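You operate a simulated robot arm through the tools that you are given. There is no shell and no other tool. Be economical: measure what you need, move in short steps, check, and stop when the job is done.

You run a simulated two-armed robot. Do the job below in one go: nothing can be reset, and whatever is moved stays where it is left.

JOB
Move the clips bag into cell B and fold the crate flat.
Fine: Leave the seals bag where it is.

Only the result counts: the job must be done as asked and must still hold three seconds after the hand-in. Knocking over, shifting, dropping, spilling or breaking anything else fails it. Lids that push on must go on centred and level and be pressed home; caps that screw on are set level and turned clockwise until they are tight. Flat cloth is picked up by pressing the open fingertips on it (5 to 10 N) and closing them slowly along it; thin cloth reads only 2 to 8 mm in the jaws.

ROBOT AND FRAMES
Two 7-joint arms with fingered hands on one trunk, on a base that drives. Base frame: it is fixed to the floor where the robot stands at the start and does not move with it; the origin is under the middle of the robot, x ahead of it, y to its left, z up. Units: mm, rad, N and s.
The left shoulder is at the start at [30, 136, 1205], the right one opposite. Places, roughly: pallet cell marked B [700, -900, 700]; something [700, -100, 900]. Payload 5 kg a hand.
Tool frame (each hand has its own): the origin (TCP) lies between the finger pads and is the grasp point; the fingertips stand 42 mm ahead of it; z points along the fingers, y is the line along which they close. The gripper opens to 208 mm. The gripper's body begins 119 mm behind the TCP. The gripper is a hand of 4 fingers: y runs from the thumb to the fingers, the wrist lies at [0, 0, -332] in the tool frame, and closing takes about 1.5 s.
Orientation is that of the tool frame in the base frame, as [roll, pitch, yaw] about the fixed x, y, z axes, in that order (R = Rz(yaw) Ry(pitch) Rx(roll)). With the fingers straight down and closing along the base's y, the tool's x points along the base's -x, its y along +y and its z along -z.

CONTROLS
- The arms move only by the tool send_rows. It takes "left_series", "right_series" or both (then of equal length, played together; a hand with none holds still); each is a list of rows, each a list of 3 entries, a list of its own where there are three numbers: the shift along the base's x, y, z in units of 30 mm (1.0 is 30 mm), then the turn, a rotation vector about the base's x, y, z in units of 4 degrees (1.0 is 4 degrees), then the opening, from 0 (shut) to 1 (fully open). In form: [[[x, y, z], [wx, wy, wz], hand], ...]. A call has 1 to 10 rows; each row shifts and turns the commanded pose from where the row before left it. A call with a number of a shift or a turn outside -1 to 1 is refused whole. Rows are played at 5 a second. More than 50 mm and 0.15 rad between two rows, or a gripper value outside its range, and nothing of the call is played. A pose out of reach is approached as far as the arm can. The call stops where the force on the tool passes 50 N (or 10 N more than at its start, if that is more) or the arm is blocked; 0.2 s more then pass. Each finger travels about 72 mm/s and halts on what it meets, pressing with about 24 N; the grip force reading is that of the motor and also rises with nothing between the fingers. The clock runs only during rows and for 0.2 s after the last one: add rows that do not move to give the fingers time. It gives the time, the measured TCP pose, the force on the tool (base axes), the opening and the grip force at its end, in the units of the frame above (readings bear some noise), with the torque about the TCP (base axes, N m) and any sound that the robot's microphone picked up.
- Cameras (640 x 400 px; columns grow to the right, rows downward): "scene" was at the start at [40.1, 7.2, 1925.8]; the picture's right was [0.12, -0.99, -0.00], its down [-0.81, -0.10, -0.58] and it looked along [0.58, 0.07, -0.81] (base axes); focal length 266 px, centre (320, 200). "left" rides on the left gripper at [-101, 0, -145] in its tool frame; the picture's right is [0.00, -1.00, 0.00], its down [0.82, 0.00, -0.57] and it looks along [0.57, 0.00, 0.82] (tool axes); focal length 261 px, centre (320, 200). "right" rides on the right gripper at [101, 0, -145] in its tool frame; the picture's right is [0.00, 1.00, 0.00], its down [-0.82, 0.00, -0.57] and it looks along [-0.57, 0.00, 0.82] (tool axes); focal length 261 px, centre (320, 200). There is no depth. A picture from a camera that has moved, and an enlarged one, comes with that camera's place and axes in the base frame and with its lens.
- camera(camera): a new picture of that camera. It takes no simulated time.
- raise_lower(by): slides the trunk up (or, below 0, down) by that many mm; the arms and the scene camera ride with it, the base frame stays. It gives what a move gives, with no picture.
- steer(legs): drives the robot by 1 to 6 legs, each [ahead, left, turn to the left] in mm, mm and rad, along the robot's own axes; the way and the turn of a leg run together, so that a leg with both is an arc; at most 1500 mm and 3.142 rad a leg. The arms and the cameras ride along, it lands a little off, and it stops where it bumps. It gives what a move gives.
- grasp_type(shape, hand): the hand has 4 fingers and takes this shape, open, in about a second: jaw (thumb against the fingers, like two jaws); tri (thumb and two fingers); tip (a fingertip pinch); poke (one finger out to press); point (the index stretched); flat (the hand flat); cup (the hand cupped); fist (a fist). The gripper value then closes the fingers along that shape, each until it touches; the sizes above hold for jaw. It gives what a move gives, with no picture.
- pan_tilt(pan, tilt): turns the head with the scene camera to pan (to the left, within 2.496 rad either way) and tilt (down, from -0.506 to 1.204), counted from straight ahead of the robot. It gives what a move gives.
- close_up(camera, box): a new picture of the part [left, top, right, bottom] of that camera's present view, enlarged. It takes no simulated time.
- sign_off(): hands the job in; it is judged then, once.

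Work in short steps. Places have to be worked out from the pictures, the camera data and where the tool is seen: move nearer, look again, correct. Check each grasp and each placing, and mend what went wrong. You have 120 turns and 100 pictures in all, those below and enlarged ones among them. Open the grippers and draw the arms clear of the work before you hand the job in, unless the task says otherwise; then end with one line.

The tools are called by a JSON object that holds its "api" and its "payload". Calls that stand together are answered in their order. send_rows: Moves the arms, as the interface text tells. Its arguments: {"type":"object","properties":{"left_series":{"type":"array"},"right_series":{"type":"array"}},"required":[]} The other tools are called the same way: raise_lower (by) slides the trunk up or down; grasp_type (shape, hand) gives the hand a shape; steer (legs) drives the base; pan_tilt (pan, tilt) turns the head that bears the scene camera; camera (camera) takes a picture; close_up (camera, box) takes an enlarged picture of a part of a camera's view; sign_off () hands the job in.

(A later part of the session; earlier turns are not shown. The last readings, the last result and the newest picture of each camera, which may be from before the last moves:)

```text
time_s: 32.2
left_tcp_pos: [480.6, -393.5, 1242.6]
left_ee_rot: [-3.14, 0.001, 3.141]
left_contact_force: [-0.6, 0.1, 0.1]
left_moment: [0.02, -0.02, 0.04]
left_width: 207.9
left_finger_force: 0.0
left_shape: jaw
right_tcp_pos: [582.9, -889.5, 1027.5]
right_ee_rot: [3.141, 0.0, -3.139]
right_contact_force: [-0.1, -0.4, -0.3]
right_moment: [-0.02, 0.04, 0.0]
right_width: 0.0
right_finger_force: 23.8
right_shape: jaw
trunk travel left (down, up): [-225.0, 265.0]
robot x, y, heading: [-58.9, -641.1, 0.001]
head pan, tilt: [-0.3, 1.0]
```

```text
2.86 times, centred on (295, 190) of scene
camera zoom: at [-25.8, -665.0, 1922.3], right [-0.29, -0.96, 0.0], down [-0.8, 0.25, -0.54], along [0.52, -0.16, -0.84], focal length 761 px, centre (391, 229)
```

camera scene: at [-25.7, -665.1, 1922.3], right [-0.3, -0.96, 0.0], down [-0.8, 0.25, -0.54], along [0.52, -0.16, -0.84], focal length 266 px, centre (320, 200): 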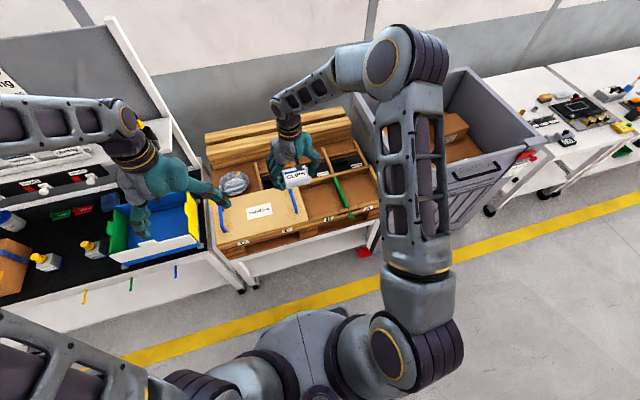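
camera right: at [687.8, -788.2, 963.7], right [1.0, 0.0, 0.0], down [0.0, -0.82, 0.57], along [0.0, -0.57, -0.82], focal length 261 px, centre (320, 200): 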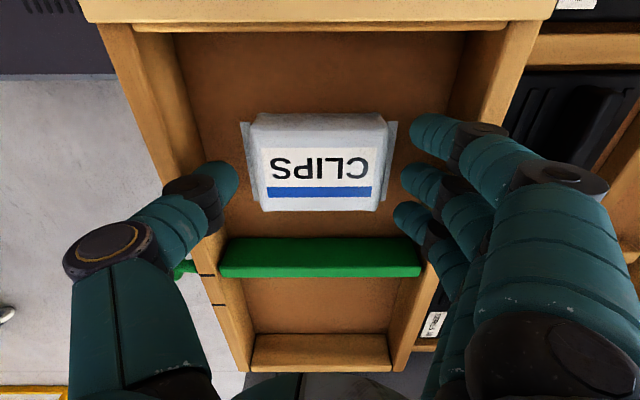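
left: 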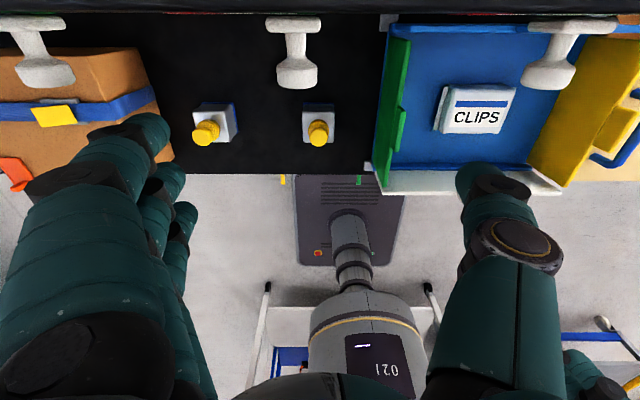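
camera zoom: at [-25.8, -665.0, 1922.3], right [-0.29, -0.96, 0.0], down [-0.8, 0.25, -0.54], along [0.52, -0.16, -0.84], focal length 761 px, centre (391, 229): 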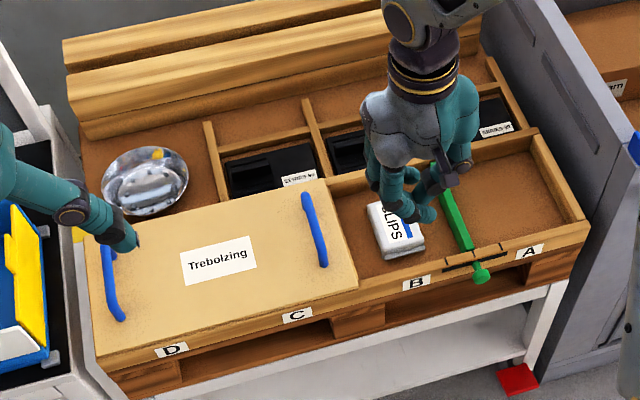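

Bag is properly in cell B and the hand is back to the start orientation. I drive back left in front of the crate, pan the head to it, and close the left hand meanwhile.

{"api": "steer", "payload": {"legs": [[0, 520, 0]]}}

{"api": "pan_tilt", "payload": {"pan": 0.0, "tilt": 0.95}}

{"api": "send_rows", "payload": {"left_series": [[[0, 0, 0], [0, 0, 0], 0.5], [[0, 0, 0], [0, 0, 0], 0], [[0, 0, 0], [0, 0, 0], 0], [[0, 0, 0], [0, 0, 0], 0], [[0, 0, 0], [0, 0, 0], 0], [[0, 0, 0], [0, 0, 0], 0], [[0, 0, 0], [0, 0, 0], 0]]}}

{"api": "camera", "payload": {"camera": "scene"}}

{"api": "camera", "payload": {"camera": "left"}}

```text
time_s: 35.2
left_tcp_pos: [478.6, 135.1, 1243.4]
left_ee_rot: [3.141, 0.0, -3.141]
left_contact_force: [0.4, 0.8, -0.8]
left_moment: [-0.11, 0.03, 0.0]
left_width: 207.8
left_finger_force: 0.1
left_shape: jaw
right_tcp_pos: [581.5, -362.1, 1028.5]
right_ee_rot: [-3.139, 0.001, -3.141]
right_contact_force: [0.2, 0.6, -0.2]
right_moment: [-0.08, 0.01, -0.03]
right_width: 0.1
right_finger_force: 24.0
right_shape: jaw
trunk travel left (down, up): [-225.0, 265.0]
robot x, y, heading: [-59.8, -111.3, 0.004]
head pan, tilt: [-0.3, 1.0]
```

```text
time_s: 36.0
left_tcp_pos: [479.0, 133.9, 1243.8]
left_ee_rot: [-3.141, 0.0, -3.141]
left_contact_force: [-0.7, -0.7, -0.4]
left_moment: [0.04, -0.02, 0.02]
left_width: 207.5
left_finger_force: 0.0
left_shape: jaw
right_tcp_pos: [583.3, -361.8, 1027.2]
right_ee_rot: [3.141, -0.001, -3.14]
right_contact_force: [0.5, 0.1, -0.3]
right_moment: [0.06, -0.02, -0.03]
right_width: 0.0
right_finger_force: 24.0
right_shape: jaw
trunk travel left (down, up): [-225.0, 265.0]
robot x, y, heading: [-58.5, -114.2, 0.0]
head pan, tilt: [0.0, 0.949]
```

```text
time_s: 37.6
left_tcp_pos: [479.2, 134.0, 1243.6]
left_ee_rot: [3.141, 0.0, -3.139]
left_contact_force: [1.0, -0.4, 0.5]
left_moment: [0.02, 0.0, 0.02]
left_width: 0.2
left_finger_force: 1.0
left_shape: jaw
right_tcp_pos: [581.3, -362.2, 1027.9]
right_ee_rot: [-3.14, 0.001, -3.139]
right_contact_force: [0.7, -0.8, -0.6]
right_moment: [-0.01, -0.02, 0.01]
right_width: 0.0
right_finger_force: 24.0
right_shape: jaw
trunk travel left (down, up): [-225.0, 265.0]
robot x, y, heading: [-57.8, -117.8, 0.003]
head pan, tilt: [0.0, 0.949]
```

```text
66 pictures are left
camera scene: at [-20.3, -117.0, 1925.9], right [0.0, -1.0, 0.0], down [-0.81, 0.0, -0.58], along [0.58, 0.0, -0.81], focal length 266 px, centre (320, 200)
```

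scene: 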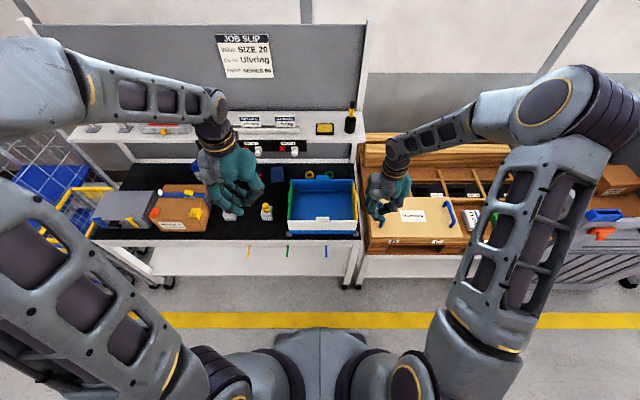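

```text
65 pictures are left
camera left: at [580.7, 135.3, 1388.5], right [0.01, -1.0, 0.0], down [-0.82, -0.01, 0.57], along [-0.57, 0.0, -0.82], focal length 261 px, centre (320, 200)
```

left: 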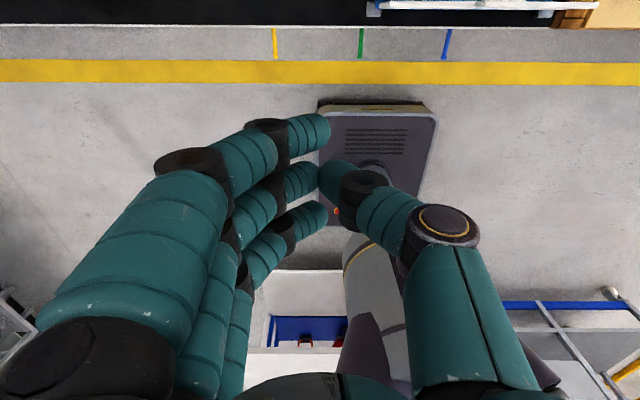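

I zoom on the crate from the scene camera for wall positions and shelf clearance.

{"api": "close_up", "payload": {"camera": "scene", "box": [240, 130, 380, 250]}}

```text
3.33 times, centred on (310, 190) of scene
camera zoom: at [-20.3, -117.0, 1925.9], right [0.0, -1.0, 0.0], down [-0.81, 0.0, -0.58], along [0.58, 0.0, -0.81], focal length 887 px, centre (353, 233)
```

zoom: 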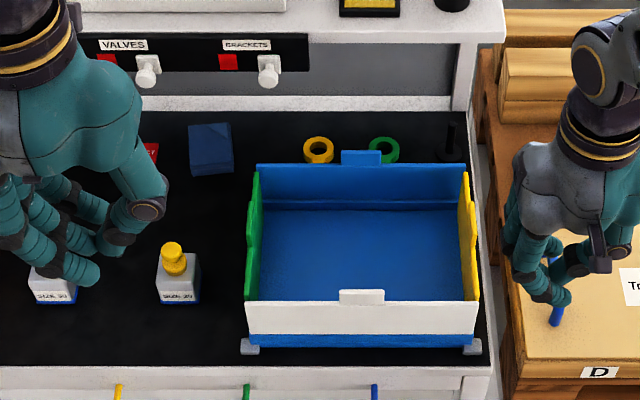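

Green wall top is at y≈30, bottle at y≈150 stays clear. I bring the closed left hand to (718, 78) above, outside the green wall.

{"api": "send_rows", "payload": {"left_series": [[[1, -0.23, -0.5], [0, 0, 0], 0], [[1, -0.23, -0.5], [0, 0, 0], 0], [[1, -0.23, -0.5], [0, 0, 0], 0], [[1, -0.23, -0.5], [0, 0, 0], 0], [[1, -0.23, -0.5], [0, 0, 0], 0], [[1, -0.23, -0.5], [0, 0, 0], 0], [[1, -0.23, -0.7], [0, 0, 0], 0], [[0.95, -0.23, -0.8], [0, 0, 0], 0], [[0, 0, -1], [0, 0, 0], 0], [[0, 0, -1], [0, 0, 0], 0]]}}

{"api": "camera", "payload": {"camera": "left"}}

{"api": "close_up", "payload": {"camera": "scene", "box": [240, 130, 380, 250]}}

```text
time_s: 39.8
left_tcp_pos: [719.2, 78.6, 1046.6]
left_ee_rot: [-3.141, -0.001, -3.138]
left_contact_force: [1.6, 0.2, 1.0]
left_moment: [0.0, 0.11, 0.0]
left_width: 0.0
left_finger_force: 24.2
left_shape: jaw
right_tcp_pos: [581.3, -362.2, 1026.8]
right_ee_rot: [3.14, -0.002, -3.14]
right_contact_force: [0.8, 0.4, -0.4]
right_moment: [0.02, 0.09, 0.05]
right_width: 0.0
right_finger_force: 23.8
right_shape: jaw
trunk travel left (down, up): [-225.0, 265.0]
robot x, y, heading: [-57.8, -114.5, -0.002]
head pan, tilt: [0.0, 0.949]
```

```text
63 pictures are left
camera left: at [820.4, 79.8, 1192.0], right [0.01, -1.0, 0.0], down [-0.82, -0.01, 0.57], along [-0.57, 0.0, -0.82], focal length 261 px, centre (320, 200)
```

left: 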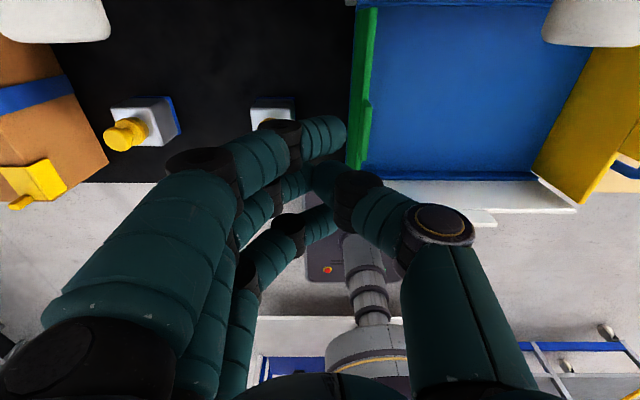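

```text
3.33 times, centred on (310, 190) of scene
camera zoom: at [-18.2, -117.4, 1925.8], right [0.0, -1.0, 0.0], down [-0.81, 0.0, -0.58], along [0.58, 0.0, -0.81], focal length 887 px, centre (353, 233)
```

zoom: 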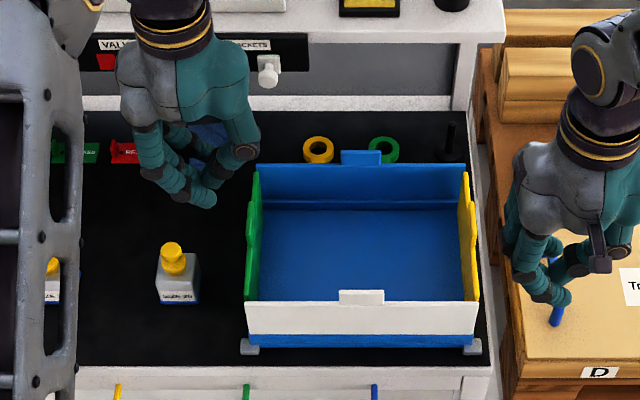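

Position is good. I lower outside the green wall to TCP z≈912 (tips 870).

{"api": "send_rows", "payload": {"left_series": [[[0, 0, -1], [0, 0, 0], 0], [[0, 0, -1], [0, 0, 0], 0], [[0, 0, -1], [0, 0, 0], 0], [[0, 0, -1], [0, 0, 0], 0], [[0, 0, -0.5], [0, 0, 0], 0], [[0, 0, 0], [0, 0, 0], 0]]}}

{"api": "close_up", "payload": {"camera": "scene", "box": [240, 130, 380, 250]}}

{"api": "camera", "payload": {"camera": "left"}}

```text
time_s: 41.2
left_tcp_pos: [717.6, 78.7, 910.4]
left_ee_rot: [3.141, 0.001, -3.139]
left_contact_force: [0.8, -0.1, -0.6]
left_moment: [0.01, 0.0, 0.02]
left_width: 0.3
left_finger_force: 24.4
left_shape: jaw
right_tcp_pos: [581.7, -361.8, 1028.2]
right_ee_rot: [-3.141, 0.0, -3.139]
right_contact_force: [-1.0, -0.8, -0.4]
right_moment: [0.0, 0.01, 0.0]
right_width: 0.0
right_finger_force: 24.2
right_shape: jaw
trunk travel left (down, up): [-225.0, 265.0]
robot x, y, heading: [-64.1, -115.0, 0.005]
head pan, tilt: [0.0, 0.949]
```

```text
3.33 times, centred on (310, 190) of scene
camera zoom: at [-20.1, -117.1, 1925.9], right [0.0, -1.0, 0.0], down [-0.81, 0.0, -0.58], along [0.58, 0.0, -0.81], focal length 887 px, centre (353, 233)
```

zoom: 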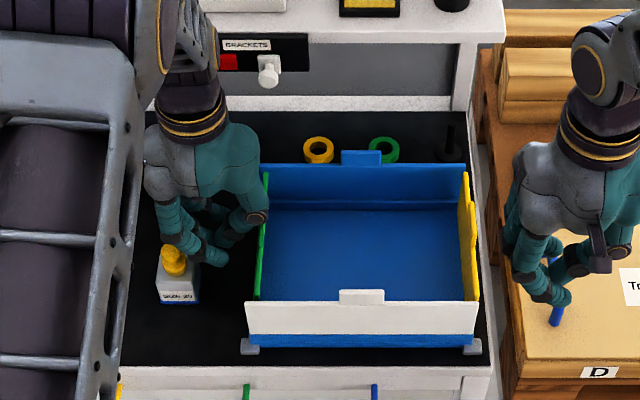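

```text
60 pictures are left
camera left: at [819.0, 79.6, 1056.4], right [0.01, -1.0, 0.0], down [-0.82, -0.01, 0.57], along [-0.57, 0.0, -0.82], focal length 261 px, centre (320, 200)
```

left: 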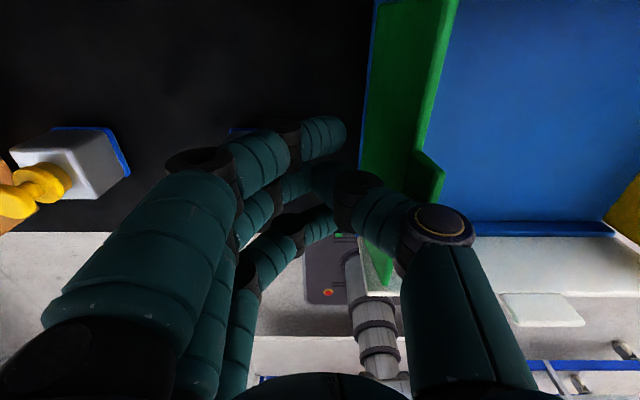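

No contact yet. I push the green wall inwards (-y) in small steps.

{"api": "send_rows", "payload": {"left_series": [[[0, -0.5, 0], [0, 0, 0], 0], [[0, -0.5, 0], [0, 0, 0], 0], [[0, -0.5, 0], [0, 0, 0], 0], [[0, -0.5, 0], [0, 0, 0], 0], [[0, 0, 0], [0, 0, 0], 0]]}}

{"api": "camera", "payload": {"camera": "left"}}

```text
time_s: 42.4
left_tcp_pos: [718.1, 19.7, 912.3]
left_ee_rot: [-3.141, 0.0, -3.137]
left_contact_force: [-0.1, 1.0, 0.3]
left_moment: [-0.03, 0.01, -0.01]
left_width: 0.0
left_finger_force: 23.6
left_shape: jaw
right_tcp_pos: [582.5, -361.7, 1028.1]
right_ee_rot: [3.14, 0.0, -3.139]
right_contact_force: [0.1, 0.2, -0.2]
right_moment: [-0.03, 0.01, 0.01]
right_width: 0.0
right_finger_force: 24.4
right_shape: jaw
trunk travel left (down, up): [-225.0, 265.0]
robot x, y, heading: [-58.0, -115.5, -0.004]
head pan, tilt: [0.0, 0.949]
```

```text
59 pictures are left
camera left: at [819.7, 20.8, 1057.9], right [0.01, -1.0, 0.0], down [-0.82, -0.01, 0.57], along [-0.57, 0.0, -0.82], focal length 261 px, centre (320, 200)
```

left: 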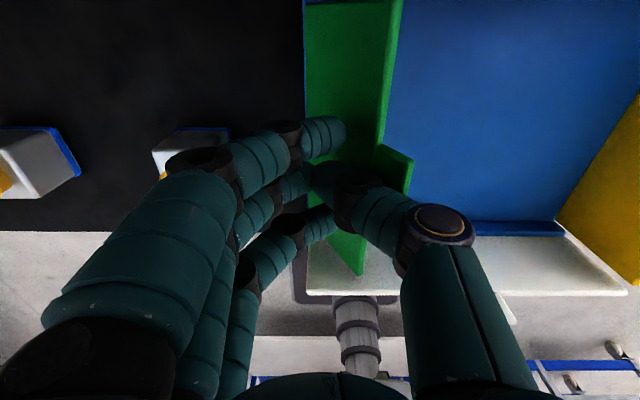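

The green wall is tilting inward easily. I continue in and down along the arc.

{"api": "send_rows", "payload": {"left_series": [[[0, -0.7, -0.1], [0, 0, 0], 0], [[0, -0.7, -0.2], [0, 0, 0], 0], [[0, -0.6, -0.4], [0, 0, 0], 0], [[0, -0.4, -0.4], [0, 0, 0], 0], [[0, 0, -0.4], [0, 0, 0], 0], [[0, 0, 0], [0, 0, 0], 0]]}}

{"api": "camera", "payload": {"camera": "left"}}

{"api": "close_up", "payload": {"camera": "scene", "box": [240, 130, 380, 250]}}

```text
time_s: 43.8
left_tcp_pos: [717.2, -52.9, 866.6]
left_ee_rot: [3.141, 0.002, -3.14]
left_contact_force: [0.3, -0.4, 0.3]
left_moment: [0.02, -0.01, 0.03]
left_width: 0.0
left_finger_force: 23.9
left_shape: jaw
right_tcp_pos: [582.6, -361.8, 1028.5]
right_ee_rot: [-3.14, -0.002, -3.14]
right_contact_force: [0.3, 0.8, -0.2]
right_moment: [0.06, -0.04, 0.01]
right_width: 0.2
right_finger_force: 24.0
right_shape: jaw
trunk travel left (down, up): [-225.0, 265.0]
robot x, y, heading: [-62.2, -115.2, -0.002]
head pan, tilt: [0.0, 0.949]
```

```text
58 pictures are left
camera left: at [818.4, -51.7, 1012.8], right [0.01, -1.0, 0.0], down [-0.82, -0.01, 0.57], along [-0.57, 0.0, -0.82], focal length 261 px, centre (320, 200)
```

left: 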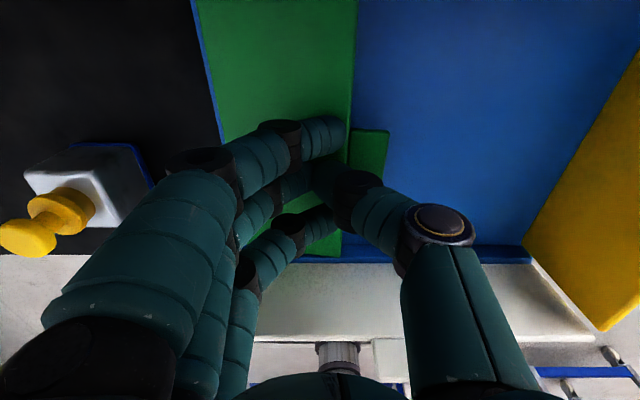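

```text
3.33 times, centred on (310, 190) of scene
camera zoom: at [-20.6, -117.4, 1925.9], right [0.0, -1.0, 0.0], down [-0.81, 0.0, -0.58], along [0.58, 0.0, -0.81], focal length 887 px, centre (353, 233)
```

zoom: 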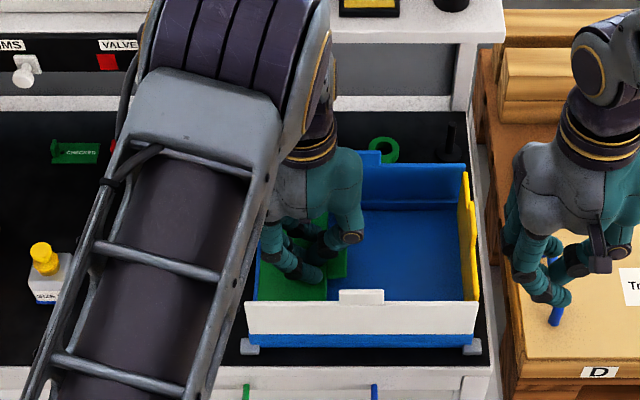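

The green wall is almost flat. I press it down gently.

{"api": "send_rows", "payload": {"left_series": [[[0, 0, -0.3], [0, 0, 0], 0], [[0, 0, -0.2], [0, 0, 0], 0], [[0, 0, 0], [0, 0, 0], 0]]}}

{"api": "camera", "payload": {"camera": "left"}}

```text
time_s: 44.6
left_tcp_pos: [717.2, -52.6, 856.3]
left_ee_rot: [3.141, 0.006, -3.139]
left_contact_force: [-1.8, 0.3, 29.1]
left_moment: [0.16, 0.15, 0.04]
left_width: 0.3
left_finger_force: 24.3
left_shape: jaw
right_tcp_pos: [581.6, -361.3, 1029.1]
right_ee_rot: [-3.139, 0.001, -3.141]
right_contact_force: [0.0, -0.6, -0.5]
right_moment: [0.0, -0.04, -0.02]
right_width: 0.0
right_finger_force: 23.9
right_shape: jaw
trunk travel left (down, up): [-225.0, 265.0]
robot x, y, heading: [-59.5, -116.2, 0.003]
head pan, tilt: [0.0, 0.949]
```

```text
56 pictures are left
camera left: at [818.6, -51.9, 1002.5], right [0.01, -1.0, 0.0], down [-0.82, -0.01, 0.57], along [-0.57, 0.0, -0.82], focal length 261 px, centre (320, 200)
```

left: 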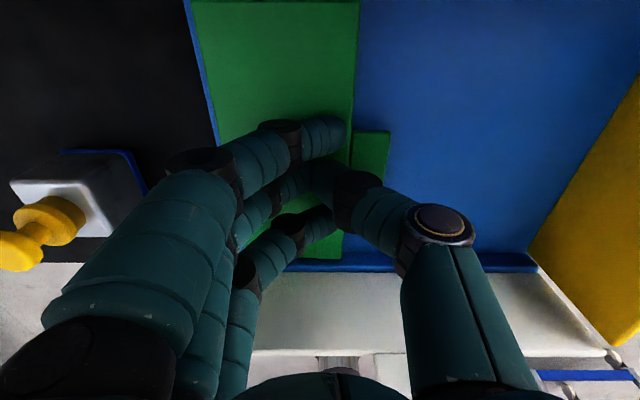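

Green lies flat (29 N pressed). I withdraw the left hand up and back, and bring the right hand beside the yellow wall.

{"api": "send_rows", "payload": {"left_series": [[[0, 0, 1], [0, 0, 0], 0], [[0, 0, 1], [0, 0, 0], 0], [[0, 0, 1], [0, 0, 0], 0], [[0, 0, 1], [0, 0, 0], 0], [[0, 0, 1], [0, 0, 0], 0], [[0, 0, 1], [0, 0, 0], 0], [[-0.8, 0.8, 0.5], [0, 0, 0], 0], [[-1, 0.8, 0.5], [0, 0, 0], 0], [[-1, 0.8, 0.5], [0, 0, 0], 0], [[-1, 0.8, 0.5], [0, 0, 0], 0]], "right_series": [[[0, 0, 0], [0, 0, 0], 0], [[0, 0, 0], [0, 0, 0], 0], [[0, 0, 0], [0, 0, 0], 0], [[0.5, 0.1, 0], [0, 0, 0], 0], [[0.8, 0.1, 0], [0, 0, 0], 0], [[0.8, 0.1, 0], [0, 0, 0], 0], [[0.8, 0.1, 0], [0, 0, 0], 0], [[0.8, 0.1, 0], [0, 0, 0], 0], [[0.8, 0.1, 0], [0, 0, 0], 0], [[0, 0.1, 0], [0, 0, 0], 0]]}}

{"api": "camera", "payload": {"camera": "right"}}

{"api": "close_up", "payload": {"camera": "scene", "box": [250, 130, 420, 260]}}

```text
time_s: 46.8
left_tcp_pos: [601.6, 42.7, 1094.7]
left_ee_rot: [-3.139, 0.001, -3.14]
left_contact_force: [-1.3, 0.4, 0.8]
left_moment: [-0.01, -0.17, 0.0]
left_width: 0.0
left_finger_force: 23.8
left_shape: jaw
right_tcp_pos: [715.8, -341.5, 1030.0]
right_ee_rot: [-3.139, 0.001, -3.139]
right_contact_force: [-0.6, 0.4, 2.2]
right_moment: [-0.1, -0.07, -0.03]
right_width: 0.0
right_finger_force: 24.2
right_shape: jaw
trunk travel left (down, up): [-225.0, 265.0]
robot x, y, heading: [-61.3, -118.0, -0.0]
head pan, tilt: [0.0, 0.949]
```

```text
55 pictures are left
camera right: at [615.0, -340.2, 1175.3], right [0.0, 1.0, 0.0], down [0.82, 0.0, 0.57], along [0.57, 0.0, -0.82], focal length 261 px, centre (320, 200)
```

right: 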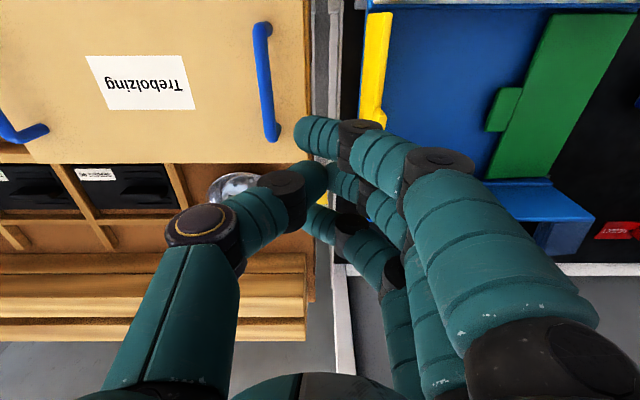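

```text
3.08 times, centred on (335, 195) of scene
camera zoom: at [-23.6, -115.8, 1926.1], right [0.0, -1.0, 0.0], down [-0.81, 0.0, -0.58], along [0.58, 0.0, -0.81], focal length 819 px, centre (274, 215)
```

zoom: 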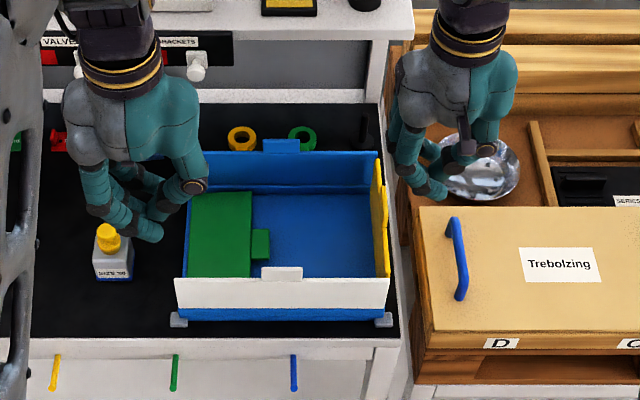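

Green is flat. Now I lower the right hand outside the yellow wall and push it inward (+y).

{"api": "send_rows", "payload": {"right_series": [[[0, 0, -1], [0, 0, 0], 0], [[0, 0, -1], [0, 0, 0], 0], [[0, 0, -1], [0, 0, 0], 0], [[0, 0, -0.9], [0, 0, 0], 0], [[0, 0, 0], [0, 0, 0], 0]]}}

{"api": "camera", "payload": {"camera": "right"}}

```text
time_s: 48.0
left_tcp_pos: [604.2, 41.4, 1094.8]
left_ee_rot: [3.141, 0.001, -3.139]
left_contact_force: [-0.7, -0.1, 0.2]
left_moment: [-0.01, -0.01, -0.02]
left_width: 0.1
left_finger_force: 23.6
left_shape: jaw
right_tcp_pos: [717.9, -340.0, 911.2]
right_ee_rot: [3.141, -0.001, -3.141]
right_contact_force: [0.2, 0.1, 0.2]
right_moment: [-0.01, -0.01, 0.0]
right_width: 0.2
right_finger_force: 23.8
right_shape: jaw
trunk travel left (down, up): [-225.0, 265.0]
robot x, y, heading: [-61.1, -117.4, 0.001]
head pan, tilt: [0.0, 0.949]
```

```text
53 pictures are left
camera right: at [615.7, -339.4, 1056.0], right [0.0, 1.0, 0.0], down [0.82, 0.0, 0.57], along [0.57, 0.0, -0.82], focal length 261 px, centre (320, 200)
```

right: 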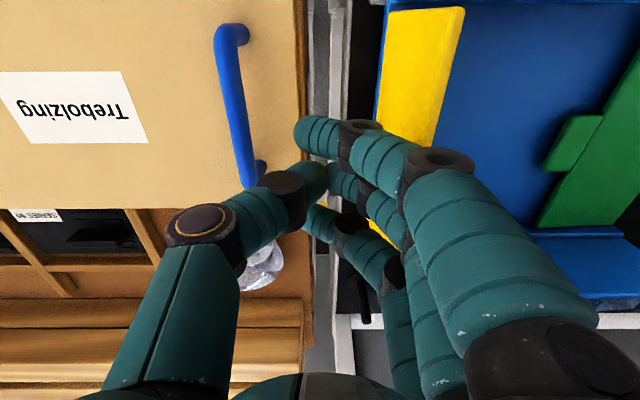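

Clear. I push toward +y in steps.

{"api": "send_rows", "payload": {"right_series": [[[0, 0.5, 0], [0, 0, 0], 0], [[0, 0.5, 0], [0, 0, 0], 0], [[0, 0.5, 0], [0, 0, 0], 0], [[0, 0.5, 0], [0, 0, 0], 0], [[0, 0.4, 0], [0, 0, 0], 0], [[0, 0, 0], [0, 0, 0], 0]]}}

{"api": "camera", "payload": {"camera": "right"}}

```text
time_s: 49.4
left_tcp_pos: [603.1, 41.8, 1094.3]
left_ee_rot: [-3.141, -0.001, -3.14]
left_contact_force: [-1.0, -0.6, -0.2]
left_moment: [0.0, -0.04, -0.01]
left_width: 0.0
left_finger_force: 24.0
left_shape: jaw
right_tcp_pos: [717.1, -268.8, 911.5]
right_ee_rot: [3.14, -0.001, -3.14]
right_contact_force: [1.2, -1.4, -0.2]
right_moment: [0.01, -0.04, 0.02]
right_width: 0.2
right_finger_force: 24.4
right_shape: jaw
trunk travel left (down, up): [-225.0, 265.0]
robot x, y, heading: [-63.1, -111.6, 0.004]
head pan, tilt: [0.0, 0.949]
```

```text
52 pictures are left
camera right: at [615.6, -268.7, 1055.9], right [0.0, 1.0, 0.0], down [0.82, 0.0, 0.57], along [0.57, 0.0, -0.82], focal length 261 px, centre (320, 200)
```

right: 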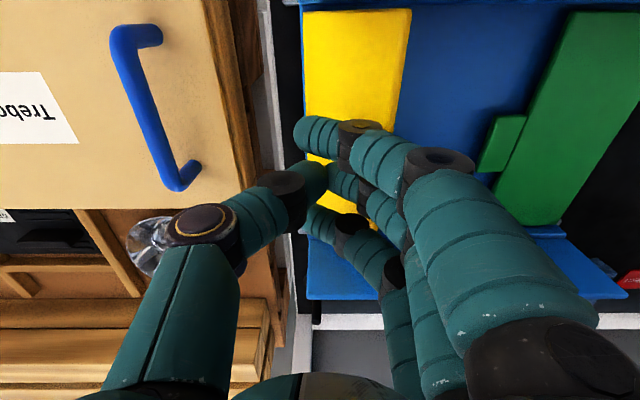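

Yellow is tilting in. I follow the arc inwards and down.

{"api": "send_rows", "payload": {"right_series": [[[0, 0.7, -0.1], [0, 0, 0], 0], [[0, 0.7, -0.2], [0, 0, 0], 0], [[0, 0.6, -0.4], [0, 0, 0], 0], [[0, 0.4, -0.4], [0, 0, 0], 0], [[0, 0, -0.4], [0, 0, 0], 0], [[0, 0, -0.3], [0, 0, 0], 0], [[0, 0, -0.15], [0, 0, 0], 0], [[0, 0, 0], [0, 0, 0], 0]]}}

{"api": "camera", "payload": {"camera": "right"}}

```text
time_s: 51.2
left_tcp_pos: [602.5, 43.7, 1095.9]
left_ee_rot: [-3.14, 0.0, -3.14]
left_contact_force: [-0.1, 0.2, 0.3]
left_moment: [-0.01, -0.04, 0.0]
left_width: 0.0
left_finger_force: 23.8
left_shape: jaw
right_tcp_pos: [719.1, -195.4, 856.3]
right_ee_rot: [-3.141, 0.005, -3.141]
right_contact_force: [-1.8, 2.1, 41.5]
right_moment: [0.5, 0.23, -0.01]
right_width: 0.0
right_finger_force: 24.6
right_shape: jaw
trunk travel left (down, up): [-225.0, 265.0]
robot x, y, heading: [-65.2, -113.7, 0.0]
head pan, tilt: [0.0, 0.949]
```

```text
51 pictures are left
camera right: at [616.2, -195.3, 1000.5], right [0.0, 1.0, 0.0], down [0.82, 0.0, 0.58], along [0.58, 0.0, -0.82], focal length 261 px, centre (320, 200)
```

right: 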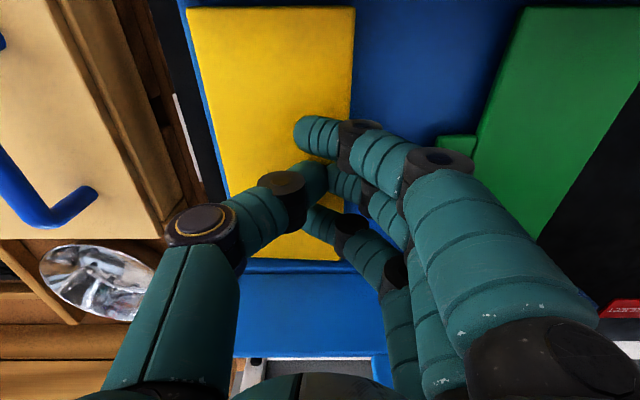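

Yellow is flat. I lift over and go to the near side of the white wall.

{"api": "send_rows", "payload": {"right_series": [[[0, 0, 1], [0, 0, 0], 0], [[0, 0, 1], [0, 0, 0], 0], [[0, 0, 1], [0, 0, 0], 0], [[0, 0, 1], [0, 0, 0], 0], [[-1, 0.4, 0.8], [0, 0, 0], 0], [[-1, 0.4, 0], [0, 0, 0], 0], [[-1, 0.4, 0], [0, 0, 0], 0], [[-1, 0.4, 0], [0, 0, 0], 0], [[-1, 0.4, 0], [0, 0, 0], 0], [[-1, 0.4, 0], [0, 0, 0], 0]]}}

{"api": "send_rows", "payload": {"right_series": [[[-0.2, 0, -0.7], [0, 0, 0], 0], [[0, 0, -1], [0, 0, 0], 0], [[0, 0, -1], [0, 0, 0], 0], [[0, 0, 0], [0, 0, 0], 0]]}}

{"api": "camera", "payload": {"camera": "right"}}

{"api": "close_up", "payload": {"camera": "scene", "box": [250, 130, 420, 260]}}

```text
time_s: 53.4
left_tcp_pos: [602.7, 44.1, 1094.9]
left_ee_rot: [-3.141, 0.001, -3.138]
left_contact_force: [-0.1, 0.1, 1.0]
left_moment: [-0.04, -0.09, 0.01]
left_width: 0.1
left_finger_force: 23.5
left_shape: jaw
right_tcp_pos: [533.3, -124.4, 996.8]
right_ee_rot: [3.141, 0.002, -3.139]
right_contact_force: [0.0, 0.2, 0.4]
right_moment: [-0.02, -0.04, 0.01]
right_width: 0.0
right_finger_force: 24.4
right_shape: jaw
trunk travel left (down, up): [-225.0, 265.0]
robot x, y, heading: [-60.7, -114.6, -0.001]
head pan, tilt: [0.0, 0.949]
```

```text
time_s: 54.4
left_tcp_pos: [602.7, 43.1, 1094.8]
left_ee_rot: [-3.142, 0.001, -3.14]
left_contact_force: [-0.5, 0.5, 0.1]
left_moment: [0.04, -0.02, 0.03]
left_width: 0.0
left_finger_force: 23.7
left_shape: jaw
right_tcp_pos: [530.3, -125.2, 915.4]
right_ee_rot: [-3.141, 0.001, -3.141]
right_contact_force: [-0.6, 0.5, 0.1]
right_moment: [0.0, -0.05, 0.03]
right_width: 0.1
right_finger_force: 24.1
right_shape: jaw
trunk travel left (down, up): [-225.0, 265.0]
robot x, y, heading: [-62.2, -120.5, -0.001]
head pan, tilt: [0.0, 0.949]
```

```text
50 pictures are left
camera right: at [428.9, -125.2, 1060.7], right [0.0, 1.0, 0.0], down [0.82, 0.0, 0.57], along [0.57, 0.0, -0.82], focal length 261 px, centre (320, 200)
```

right: 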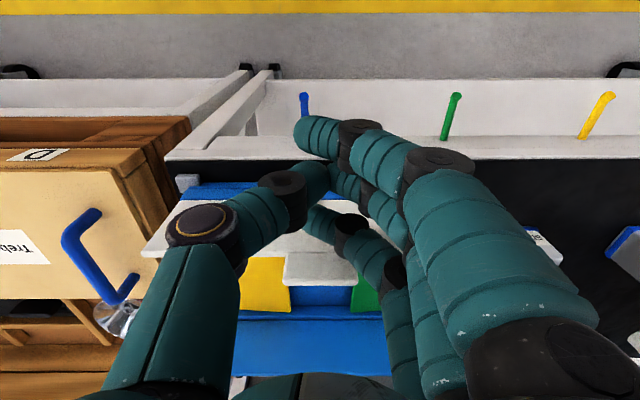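

```text
3.08 times, centred on (335, 195) of scene
camera zoom: at [-21.0, -117.2, 1926.0], right [0.0, -1.0, 0.0], down [-0.81, 0.0, -0.58], along [0.58, 0.0, -0.81], focal length 819 px, centre (274, 215)
```

zoom: 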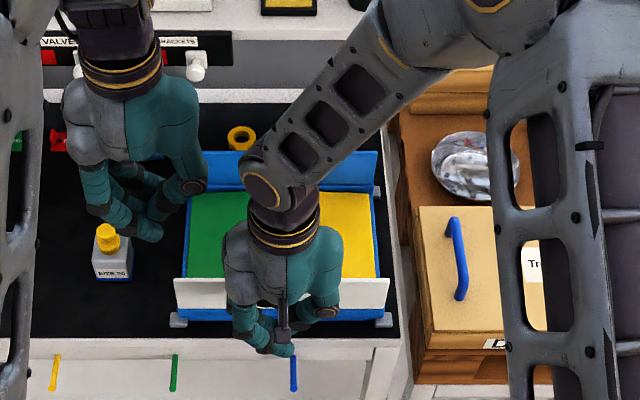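

Hand is outside the white wall; pushing toward +x.

{"api": "send_rows", "payload": {"right_series": [[[0.6, 0, 0], [0, 0, 0], 0], [[0.6, 0, 0], [0, 0, 0], 0], [[0.6, 0, 0], [0, 0, 0], 0], [[0.6, 0, 0], [0, 0, 0], 0], [[0.6, 0, 0], [0, 0, 0], 0], [[0, 0, 0], [0, 0, 0], 0]]}}

{"api": "camera", "payload": {"camera": "right"}}

{"api": "close_up", "payload": {"camera": "scene", "box": [250, 130, 420, 260]}}

```text
time_s: 55.8
left_tcp_pos: [603.2, 42.9, 1093.9]
left_ee_rot: [3.141, -0.002, -3.141]
left_contact_force: [0.0, 0.7, 0.3]
left_moment: [-0.01, -0.02, 0.01]
left_width: 0.0
left_finger_force: 24.2
left_shape: jaw
right_tcp_pos: [620.7, -123.8, 916.0]
right_ee_rot: [-3.14, 0.002, -3.138]
right_contact_force: [-0.5, 0.2, 0.0]
right_moment: [0.03, -0.05, 0.0]
right_width: 0.0
right_finger_force: 23.9
right_shape: jaw
trunk travel left (down, up): [-225.0, 265.0]
robot x, y, heading: [-59.9, -118.7, 0.002]
head pan, tilt: [0.0, 0.949]
```

```text
48 pictures are left
camera right: at [520.5, -123.4, 1060.9], right [0.0, 1.0, 0.0], down [0.82, 0.0, 0.57], along [0.57, 0.0, -0.82], focal length 261 px, centre (320, 200)
```

right: 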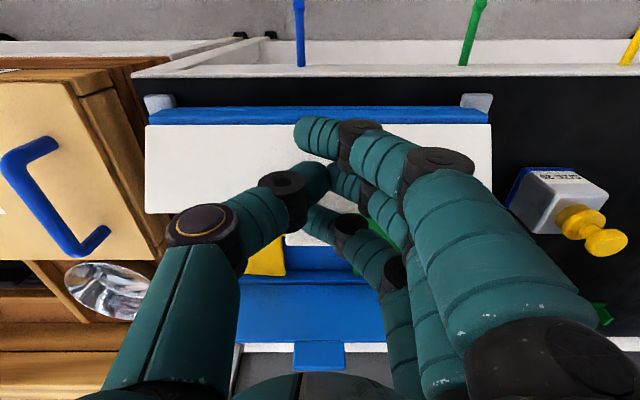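

```text
3.08 times, centred on (335, 195) of scene
camera zoom: at [-20.8, -116.9, 1925.9], right [0.0, -1.0, 0.0], down [-0.81, 0.0, -0.58], along [0.58, 0.0, -0.81], focal length 819 px, centre (274, 215)
```

zoom: 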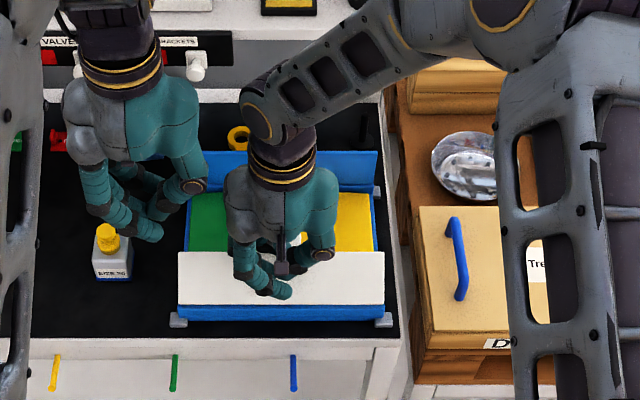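

White is tilting. I continue over and press it down.

{"api": "send_rows", "payload": {"right_series": [[[0.6, 0, -0.2], [0, 0, 0], 0], [[0.6, 0, -0.3], [0, 0, 0], 0], [[0, 0, -0.4], [0, 0, 0], 0], [[0, 0, -0.4], [0, 0, 0], 0], [[0, 0, -0.2], [0, 0, 0], 0], [[0, 0, 0], [0, 0, 0], 0]]}}

{"api": "camera", "payload": {"camera": "right"}}

{"api": "close_up", "payload": {"camera": "scene", "box": [250, 130, 420, 260]}}

```text
time_s: 57.2
left_tcp_pos: [602.1, 42.0, 1094.7]
left_ee_rot: [3.142, 0.003, -3.139]
left_contact_force: [1.2, 0.0, -0.2]
left_moment: [0.03, 0.07, -0.03]
left_width: 0.1
left_finger_force: 24.4
left_shape: jaw
right_tcp_pos: [659.7, -121.6, 877.6]
right_ee_rot: [3.139, 0.009, -3.138]
right_contact_force: [-8.3, -1.8, 42.3]
right_moment: [0.75, 0.44, 0.12]
right_width: 0.0
right_finger_force: 24.0
right_shape: jaw
trunk travel left (down, up): [-225.0, 265.0]
robot x, y, heading: [-60.6, -112.4, 0.003]
head pan, tilt: [0.0, 0.949]
stopped in row 6 (right hand): the force on the tool passed its limit at 53 N (the readings are from after the stop); the commanded pose is now the measured one
```

```text
46 pictures are left
camera right: at [557.5, -120.8, 1021.5], right [0.0, 1.0, 0.0], down [0.82, 0.0, 0.58], along [0.58, 0.0, -0.82], focal length 261 px, centre (320, 200)
```

right: 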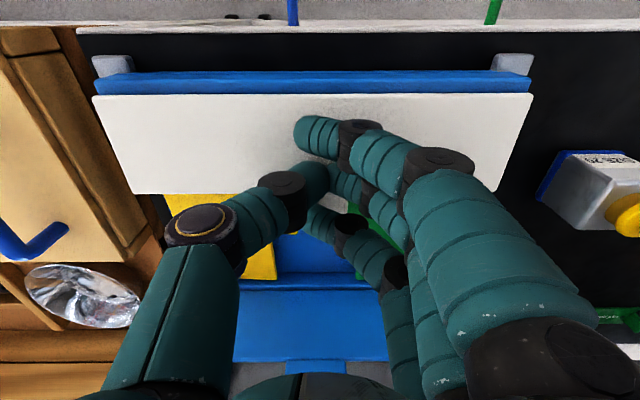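

```text
3.08 times, centred on (335, 195) of scene
camera zoom: at [-23.0, -117.3, 1926.1], right [0.0, -1.0, 0.0], down [-0.81, 0.0, -0.58], along [0.58, 0.0, -0.81], focal length 819 px, centre (274, 215)
```

zoom: 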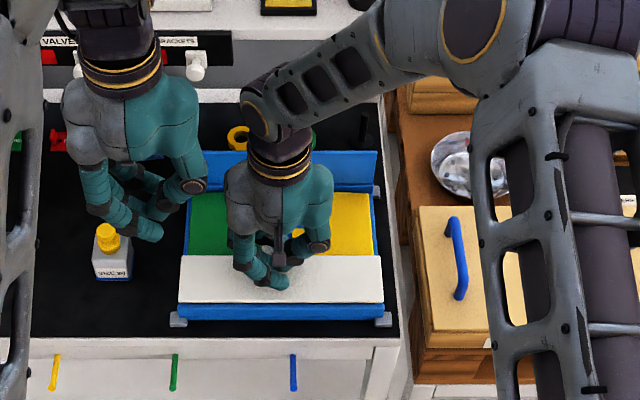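

White is flat (pressed with over 40 N). For the blue wall I need fingers reaching over from the front under the shelf, so I lift, shift to y≈-200 (off the tab) and tilt the hand 45° forward.

{"api": "send_rows", "payload": {"right_series": [[[0, 0, 1], [0, 0, 0], 0], [[0, 0, 1], [0, 0, 0], 0], [[0, 0, 1], [0, 0, 0], 0], [[0, 0, 1], [0, 0, 0], 0], [[-0.5, -0.5, 1], [0, 0, 0], 0], [[-0.5, -0.5, 0.5], [0, -1, 0], 0], [[-0.5, -0.5, 0], [0, -1, 0], 0], [[0, -0.5, 0], [0, -1, 0], 0], [[0, -0.5, 0], [0, -1, 0], 0], [[0, 0, 0], [0, -1, 0], 0]]}}

{"api": "send_rows", "payload": {"right_series": [[[0, 0, 0], [0, -1, 0], 0], [[0, 0, 0], [0, -1, 0], 0], [[0, 0, 0], [0, -1, 0], 0], [[0, 0, 0], [0, -1, 0], 0], [[0, 0, 0], [0, -1, 0], 0], [[0, 0, 0], [0, -1, 0], 0]]}}

{"api": "camera", "payload": {"camera": "right"}}

{"api": "camera", "payload": {"camera": "scene"}}

```text
time_s: 59.4
left_tcp_pos: [603.2, 45.6, 1094.1]
left_ee_rot: [-3.139, 0.001, -3.138]
left_contact_force: [-0.9, 0.9, 0.6]
left_moment: [-0.17, -0.04, 0.02]
left_width: 0.0
left_finger_force: 23.4
left_shape: jaw
right_tcp_pos: [614.7, -193.9, 1039.7]
right_ee_rot: [3.139, 0.354, -3.139]
right_contact_force: [-0.8, 0.5, -0.3]
right_moment: [-0.09, -0.03, -0.05]
right_width: 0.1
right_finger_force: 23.6
right_shape: jaw
trunk travel left (down, up): [-225.0, 265.0]
robot x, y, heading: [-59.5, -117.3, 0.005]
head pan, tilt: [0.0, 0.949]
```

```text
time_s: 60.6
left_tcp_pos: [607.1, 63.3, 1098.7]
left_ee_rot: [-3.127, 0.007, -3.102]
left_contact_force: [-0.9, 0.1, -0.2]
left_moment: [0.01, -0.01, 0.0]
left_width: 0.0
left_finger_force: 24.4
left_shape: jaw
right_tcp_pos: [643.7, -231.0, 1089.6]
right_ee_rot: [2.935, 0.703, 2.888]
right_contact_force: [-0.2, 0.0, -0.6]
right_moment: [-0.01, 0.02, 0.0]
right_width: 0.0
right_finger_force: 24.2
right_shape: jaw
trunk travel left (down, up): [-225.0, 265.0]
robot x, y, heading: [-63.8, -115.4, 0.002]
head pan, tilt: [0.0, 0.949]
stopped in row 5 (right hand): the arm was blocked; the commanded pose is now the measured one
```

```text
44 pictures are left
camera right: at [471.6, -216.1, 1133.4], right [0.12, 0.98, 0.16], down [0.23, -0.18, 0.96], along [0.97, -0.08, -0.24], focal length 261 px, centre (320, 200)
```

right: 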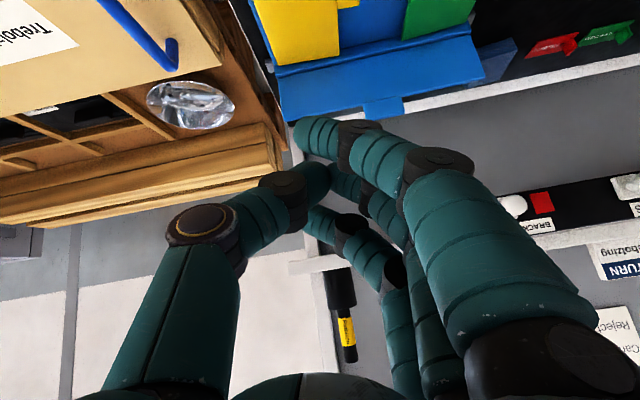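

```text
43 pictures are left
camera scene: at [-20.5, -116.7, 1925.9], right [0.0, -1.0, 0.0], down [-0.81, 0.0, -0.58], along [0.58, 0.0, -0.81], focal length 266 px, centre (320, 200)
```

scene: 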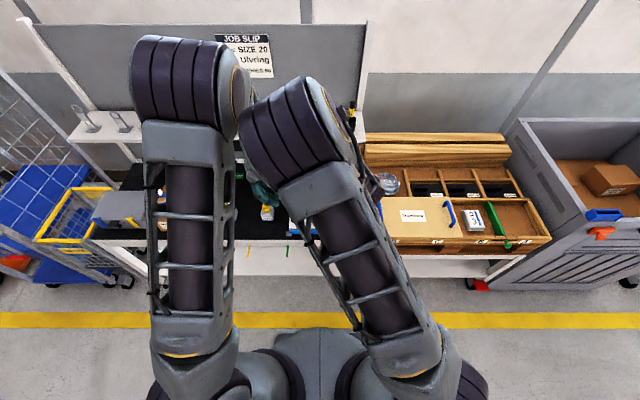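

The right elbow swung and bumped the left arm. I move the left arm well out to the side.

{"api": "send_rows", "payload": {"left_series": [[[-0.5, 1, 0.5], [0, 0, 0], 0], [[-0.5, 1, 0.5], [0, 0, 0], 0], [[-0.5, 1, 0.5], [0, 0, 0], 0], [[-0.5, 1, 0.5], [0, 0, 0], 0], [[-0.5, 1, 0.5], [0, 0, 0], 0], [[-0.5, 1, 0.5], [0, 0, 0], 0], [[-0.5, 1, 0.5], [0, 0, 0], 0], [[-0.5, 1, 0], [0, 0, 0], 0]]}}

{"api": "camera", "payload": {"camera": "scene"}}

```text
time_s: 62.4
left_tcp_pos: [486.5, 303.7, 1202.0]
left_ee_rot: [-3.129, 0.007, -3.106]
left_contact_force: [0.4, 0.3, 0.1]
left_moment: [-0.06, 0.0, 0.0]
left_width: 0.0
left_finger_force: 24.2
left_shape: jaw
right_tcp_pos: [642.8, -228.9, 1089.9]
right_ee_rot: [2.937, 0.701, 2.888]
right_contact_force: [-0.5, 1.3, -0.1]
right_moment: [-0.1, -0.02, -0.05]
right_width: 0.0
right_finger_force: 23.6
right_shape: jaw
trunk travel left (down, up): [-225.0, 265.0]
robot x, y, heading: [-60.7, -117.7, 0.002]
head pan, tilt: [0.0, 0.949]
```

```text
42 pictures are left
camera scene: at [-20.9, -115.3, 1925.9], right [0.0, -1.0, 0.0], down [-0.81, 0.0, -0.58], along [0.58, 0.0, -0.81], focal length 266 px, centre (320, 200)
```

scene: 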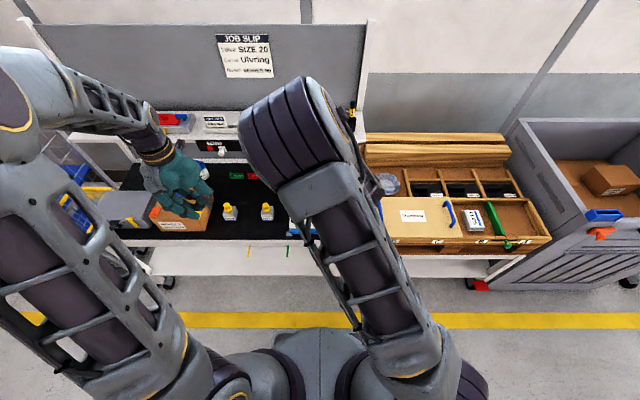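

Clear now. I correct the residual hand rotation and bring the TCP to about (690, -200, 1040).

{"api": "send_rows", "payload": {"right_series": [[[0.3, 0.2, -0.2], [-0.77, 0, 0.57], 0], [[0.3, 0.2, -0.4], [-0.77, 0, 0.57], 0], [[0.3, 0.2, -0.4], [-0.77, 0, 0.57], 0], [[0.3, 0.2, -0.4], [0, 0, 0], 0], [[0.4, 0.15, -0.3], [0, 0, 0], 0], [[0, 0, 0], [0, 0, 0], 0]]}}

{"api": "camera", "payload": {"camera": "right"}}

```text
time_s: 63.8
left_tcp_pos: [484.9, 303.3, 1204.1]
left_ee_rot: [-3.13, 0.008, -3.103]
left_contact_force: [-0.8, 0.7, -0.2]
left_moment: [0.0, -0.06, 0.0]
left_width: 0.0
left_finger_force: 24.5
left_shape: jaw
right_tcp_pos: [689.8, -202.1, 1040.5]
right_ee_rot: [-3.139, 0.723, -3.134]
right_contact_force: [-0.9, -0.4, 0.5]
right_moment: [-0.02, -0.01, 0.02]
right_width: 0.0
right_finger_force: 24.3
right_shape: jaw
trunk travel left (down, up): [-225.0, 265.0]
robot x, y, heading: [-62.6, -113.7, 0.004]
head pan, tilt: [0.0, 0.949]
```

```text
41 pictures are left
camera right: at [518.2, -201.5, 1082.6], right [0.0, 1.0, 0.0], down [0.24, 0.0, 0.97], along [0.97, 0.0, -0.24], focal length 261 px, centre (320, 200)
```

right: 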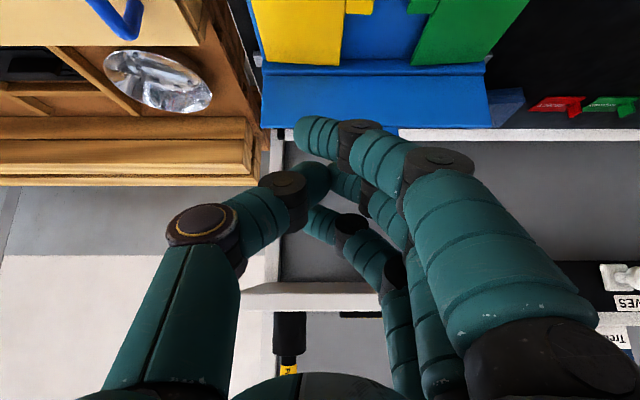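

View confirms wall top z≈902 and shelf underside ≈1109. I advance over the blue wall at z≈985.

{"api": "send_rows", "payload": {"right_series": [[[0.8, 0, -0.6], [0, 0, 0], 0], [[0.8, 0, -0.6], [0, 0, 0], 0], [[0.8, 0, -0.6], [0, 0, 0], 0], [[0.8, 0, 0], [0, 0, 0], 0], [[0.8, 0, 0], [0, 0, 0], 0], [[0.8, 0, 0], [0, 0, 0], 0], [[0.8, 0, 0], [0, 0, 0], 0], [[0.5, 0, 0], [0, 0, 0], 0], [[0, 0, 0], [0, 0, 0], 0]]}}

{"api": "camera", "payload": {"camera": "right"}}

{"api": "camera", "payload": {"camera": "scene"}}

```text
time_s: 65.8
left_tcp_pos: [485.1, 303.1, 1203.3]
left_ee_rot: [-3.129, 0.007, -3.104]
left_contact_force: [-0.7, -0.4, -0.2]
left_moment: [0.01, -0.05, 0.02]
left_width: 0.0
left_finger_force: 24.0
left_shape: jaw
right_tcp_pos: [872.9, -201.9, 983.4]
right_ee_rot: [-3.138, 0.723, -3.137]
right_contact_force: [0.3, 0.3, 0.5]
right_moment: [0.01, -0.01, 0.01]
right_width: 0.0
right_finger_force: 23.8
right_shape: jaw
trunk travel left (down, up): [-225.0, 265.0]
robot x, y, heading: [-61.5, -118.3, 0.001]
head pan, tilt: [0.0, 0.949]
```

```text
40 pictures are left
camera right: at [701.5, -202.0, 1025.7], right [0.0, 1.0, 0.0], down [0.24, 0.0, 0.97], along [0.97, 0.0, -0.24], focal length 261 px, centre (320, 200)
```

right: 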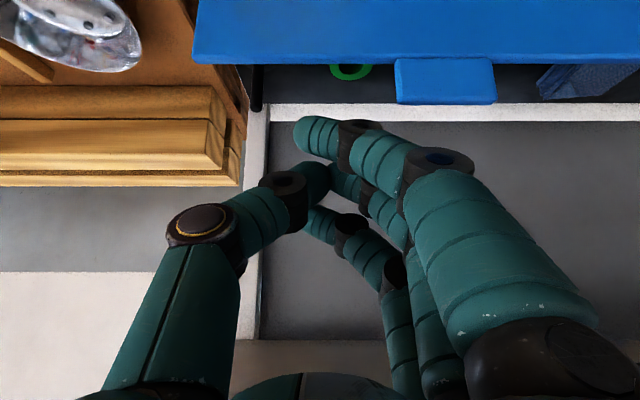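

```text
39 pictures are left
camera scene: at [-20.8, -117.0, 1925.9], right [0.0, -1.0, 0.0], down [-0.81, 0.0, -0.58], along [0.58, 0.0, -0.81], focal length 266 px, centre (320, 200)
```

scene: 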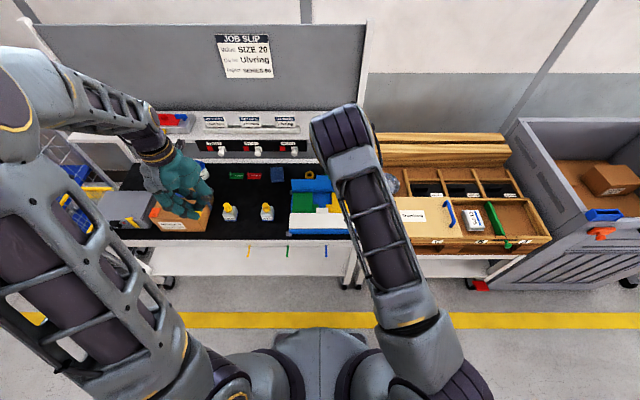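

The lower fingertip is beyond the wall, right of the tab. I shift 10 mm further from the tab and lower behind the wall.

{"api": "send_rows", "payload": {"right_series": [[[0, -0.35, 0], [0, 0, 0], 0], [[0, 0, -0.6], [0, 0, 0], 0], [[0, 0, -0.6], [0, 0, 0], 0], [[0, 0, -0.5], [0, 0, 0], 0], [[0, 0, 0], [0, 0, 0], 0]]}}

{"api": "camera", "payload": {"camera": "right"}}

```text
time_s: 67.0
left_tcp_pos: [484.4, 302.4, 1204.3]
left_ee_rot: [-3.128, 0.008, -3.102]
left_contact_force: [0.3, 0.9, 0.0]
left_moment: [0.02, 0.05, 0.0]
left_width: 0.0
left_finger_force: 24.2
left_shape: jaw
right_tcp_pos: [876.1, -210.3, 937.7]
right_ee_rot: [3.142, 0.729, -3.138]
right_contact_force: [4.1, 1.5, 31.3]
right_moment: [0.76, 0.77, -0.14]
right_width: 0.2
right_finger_force: 23.2
right_shape: jaw
trunk travel left (down, up): [-225.0, 265.0]
robot x, y, heading: [-64.7, -114.8, 0.001]
head pan, tilt: [0.0, 0.949]
```

```text
38 pictures are left
camera right: at [703.6, -210.7, 979.1], right [0.0, 1.0, 0.0], down [0.23, 0.0, 0.97], along [0.97, 0.0, -0.23], focal length 261 px, centre (320, 200)
```

right: 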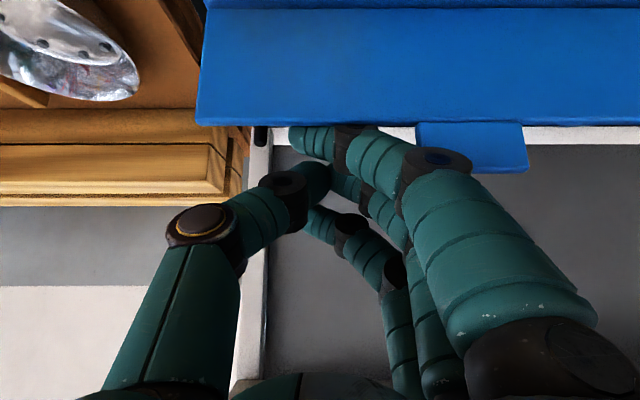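

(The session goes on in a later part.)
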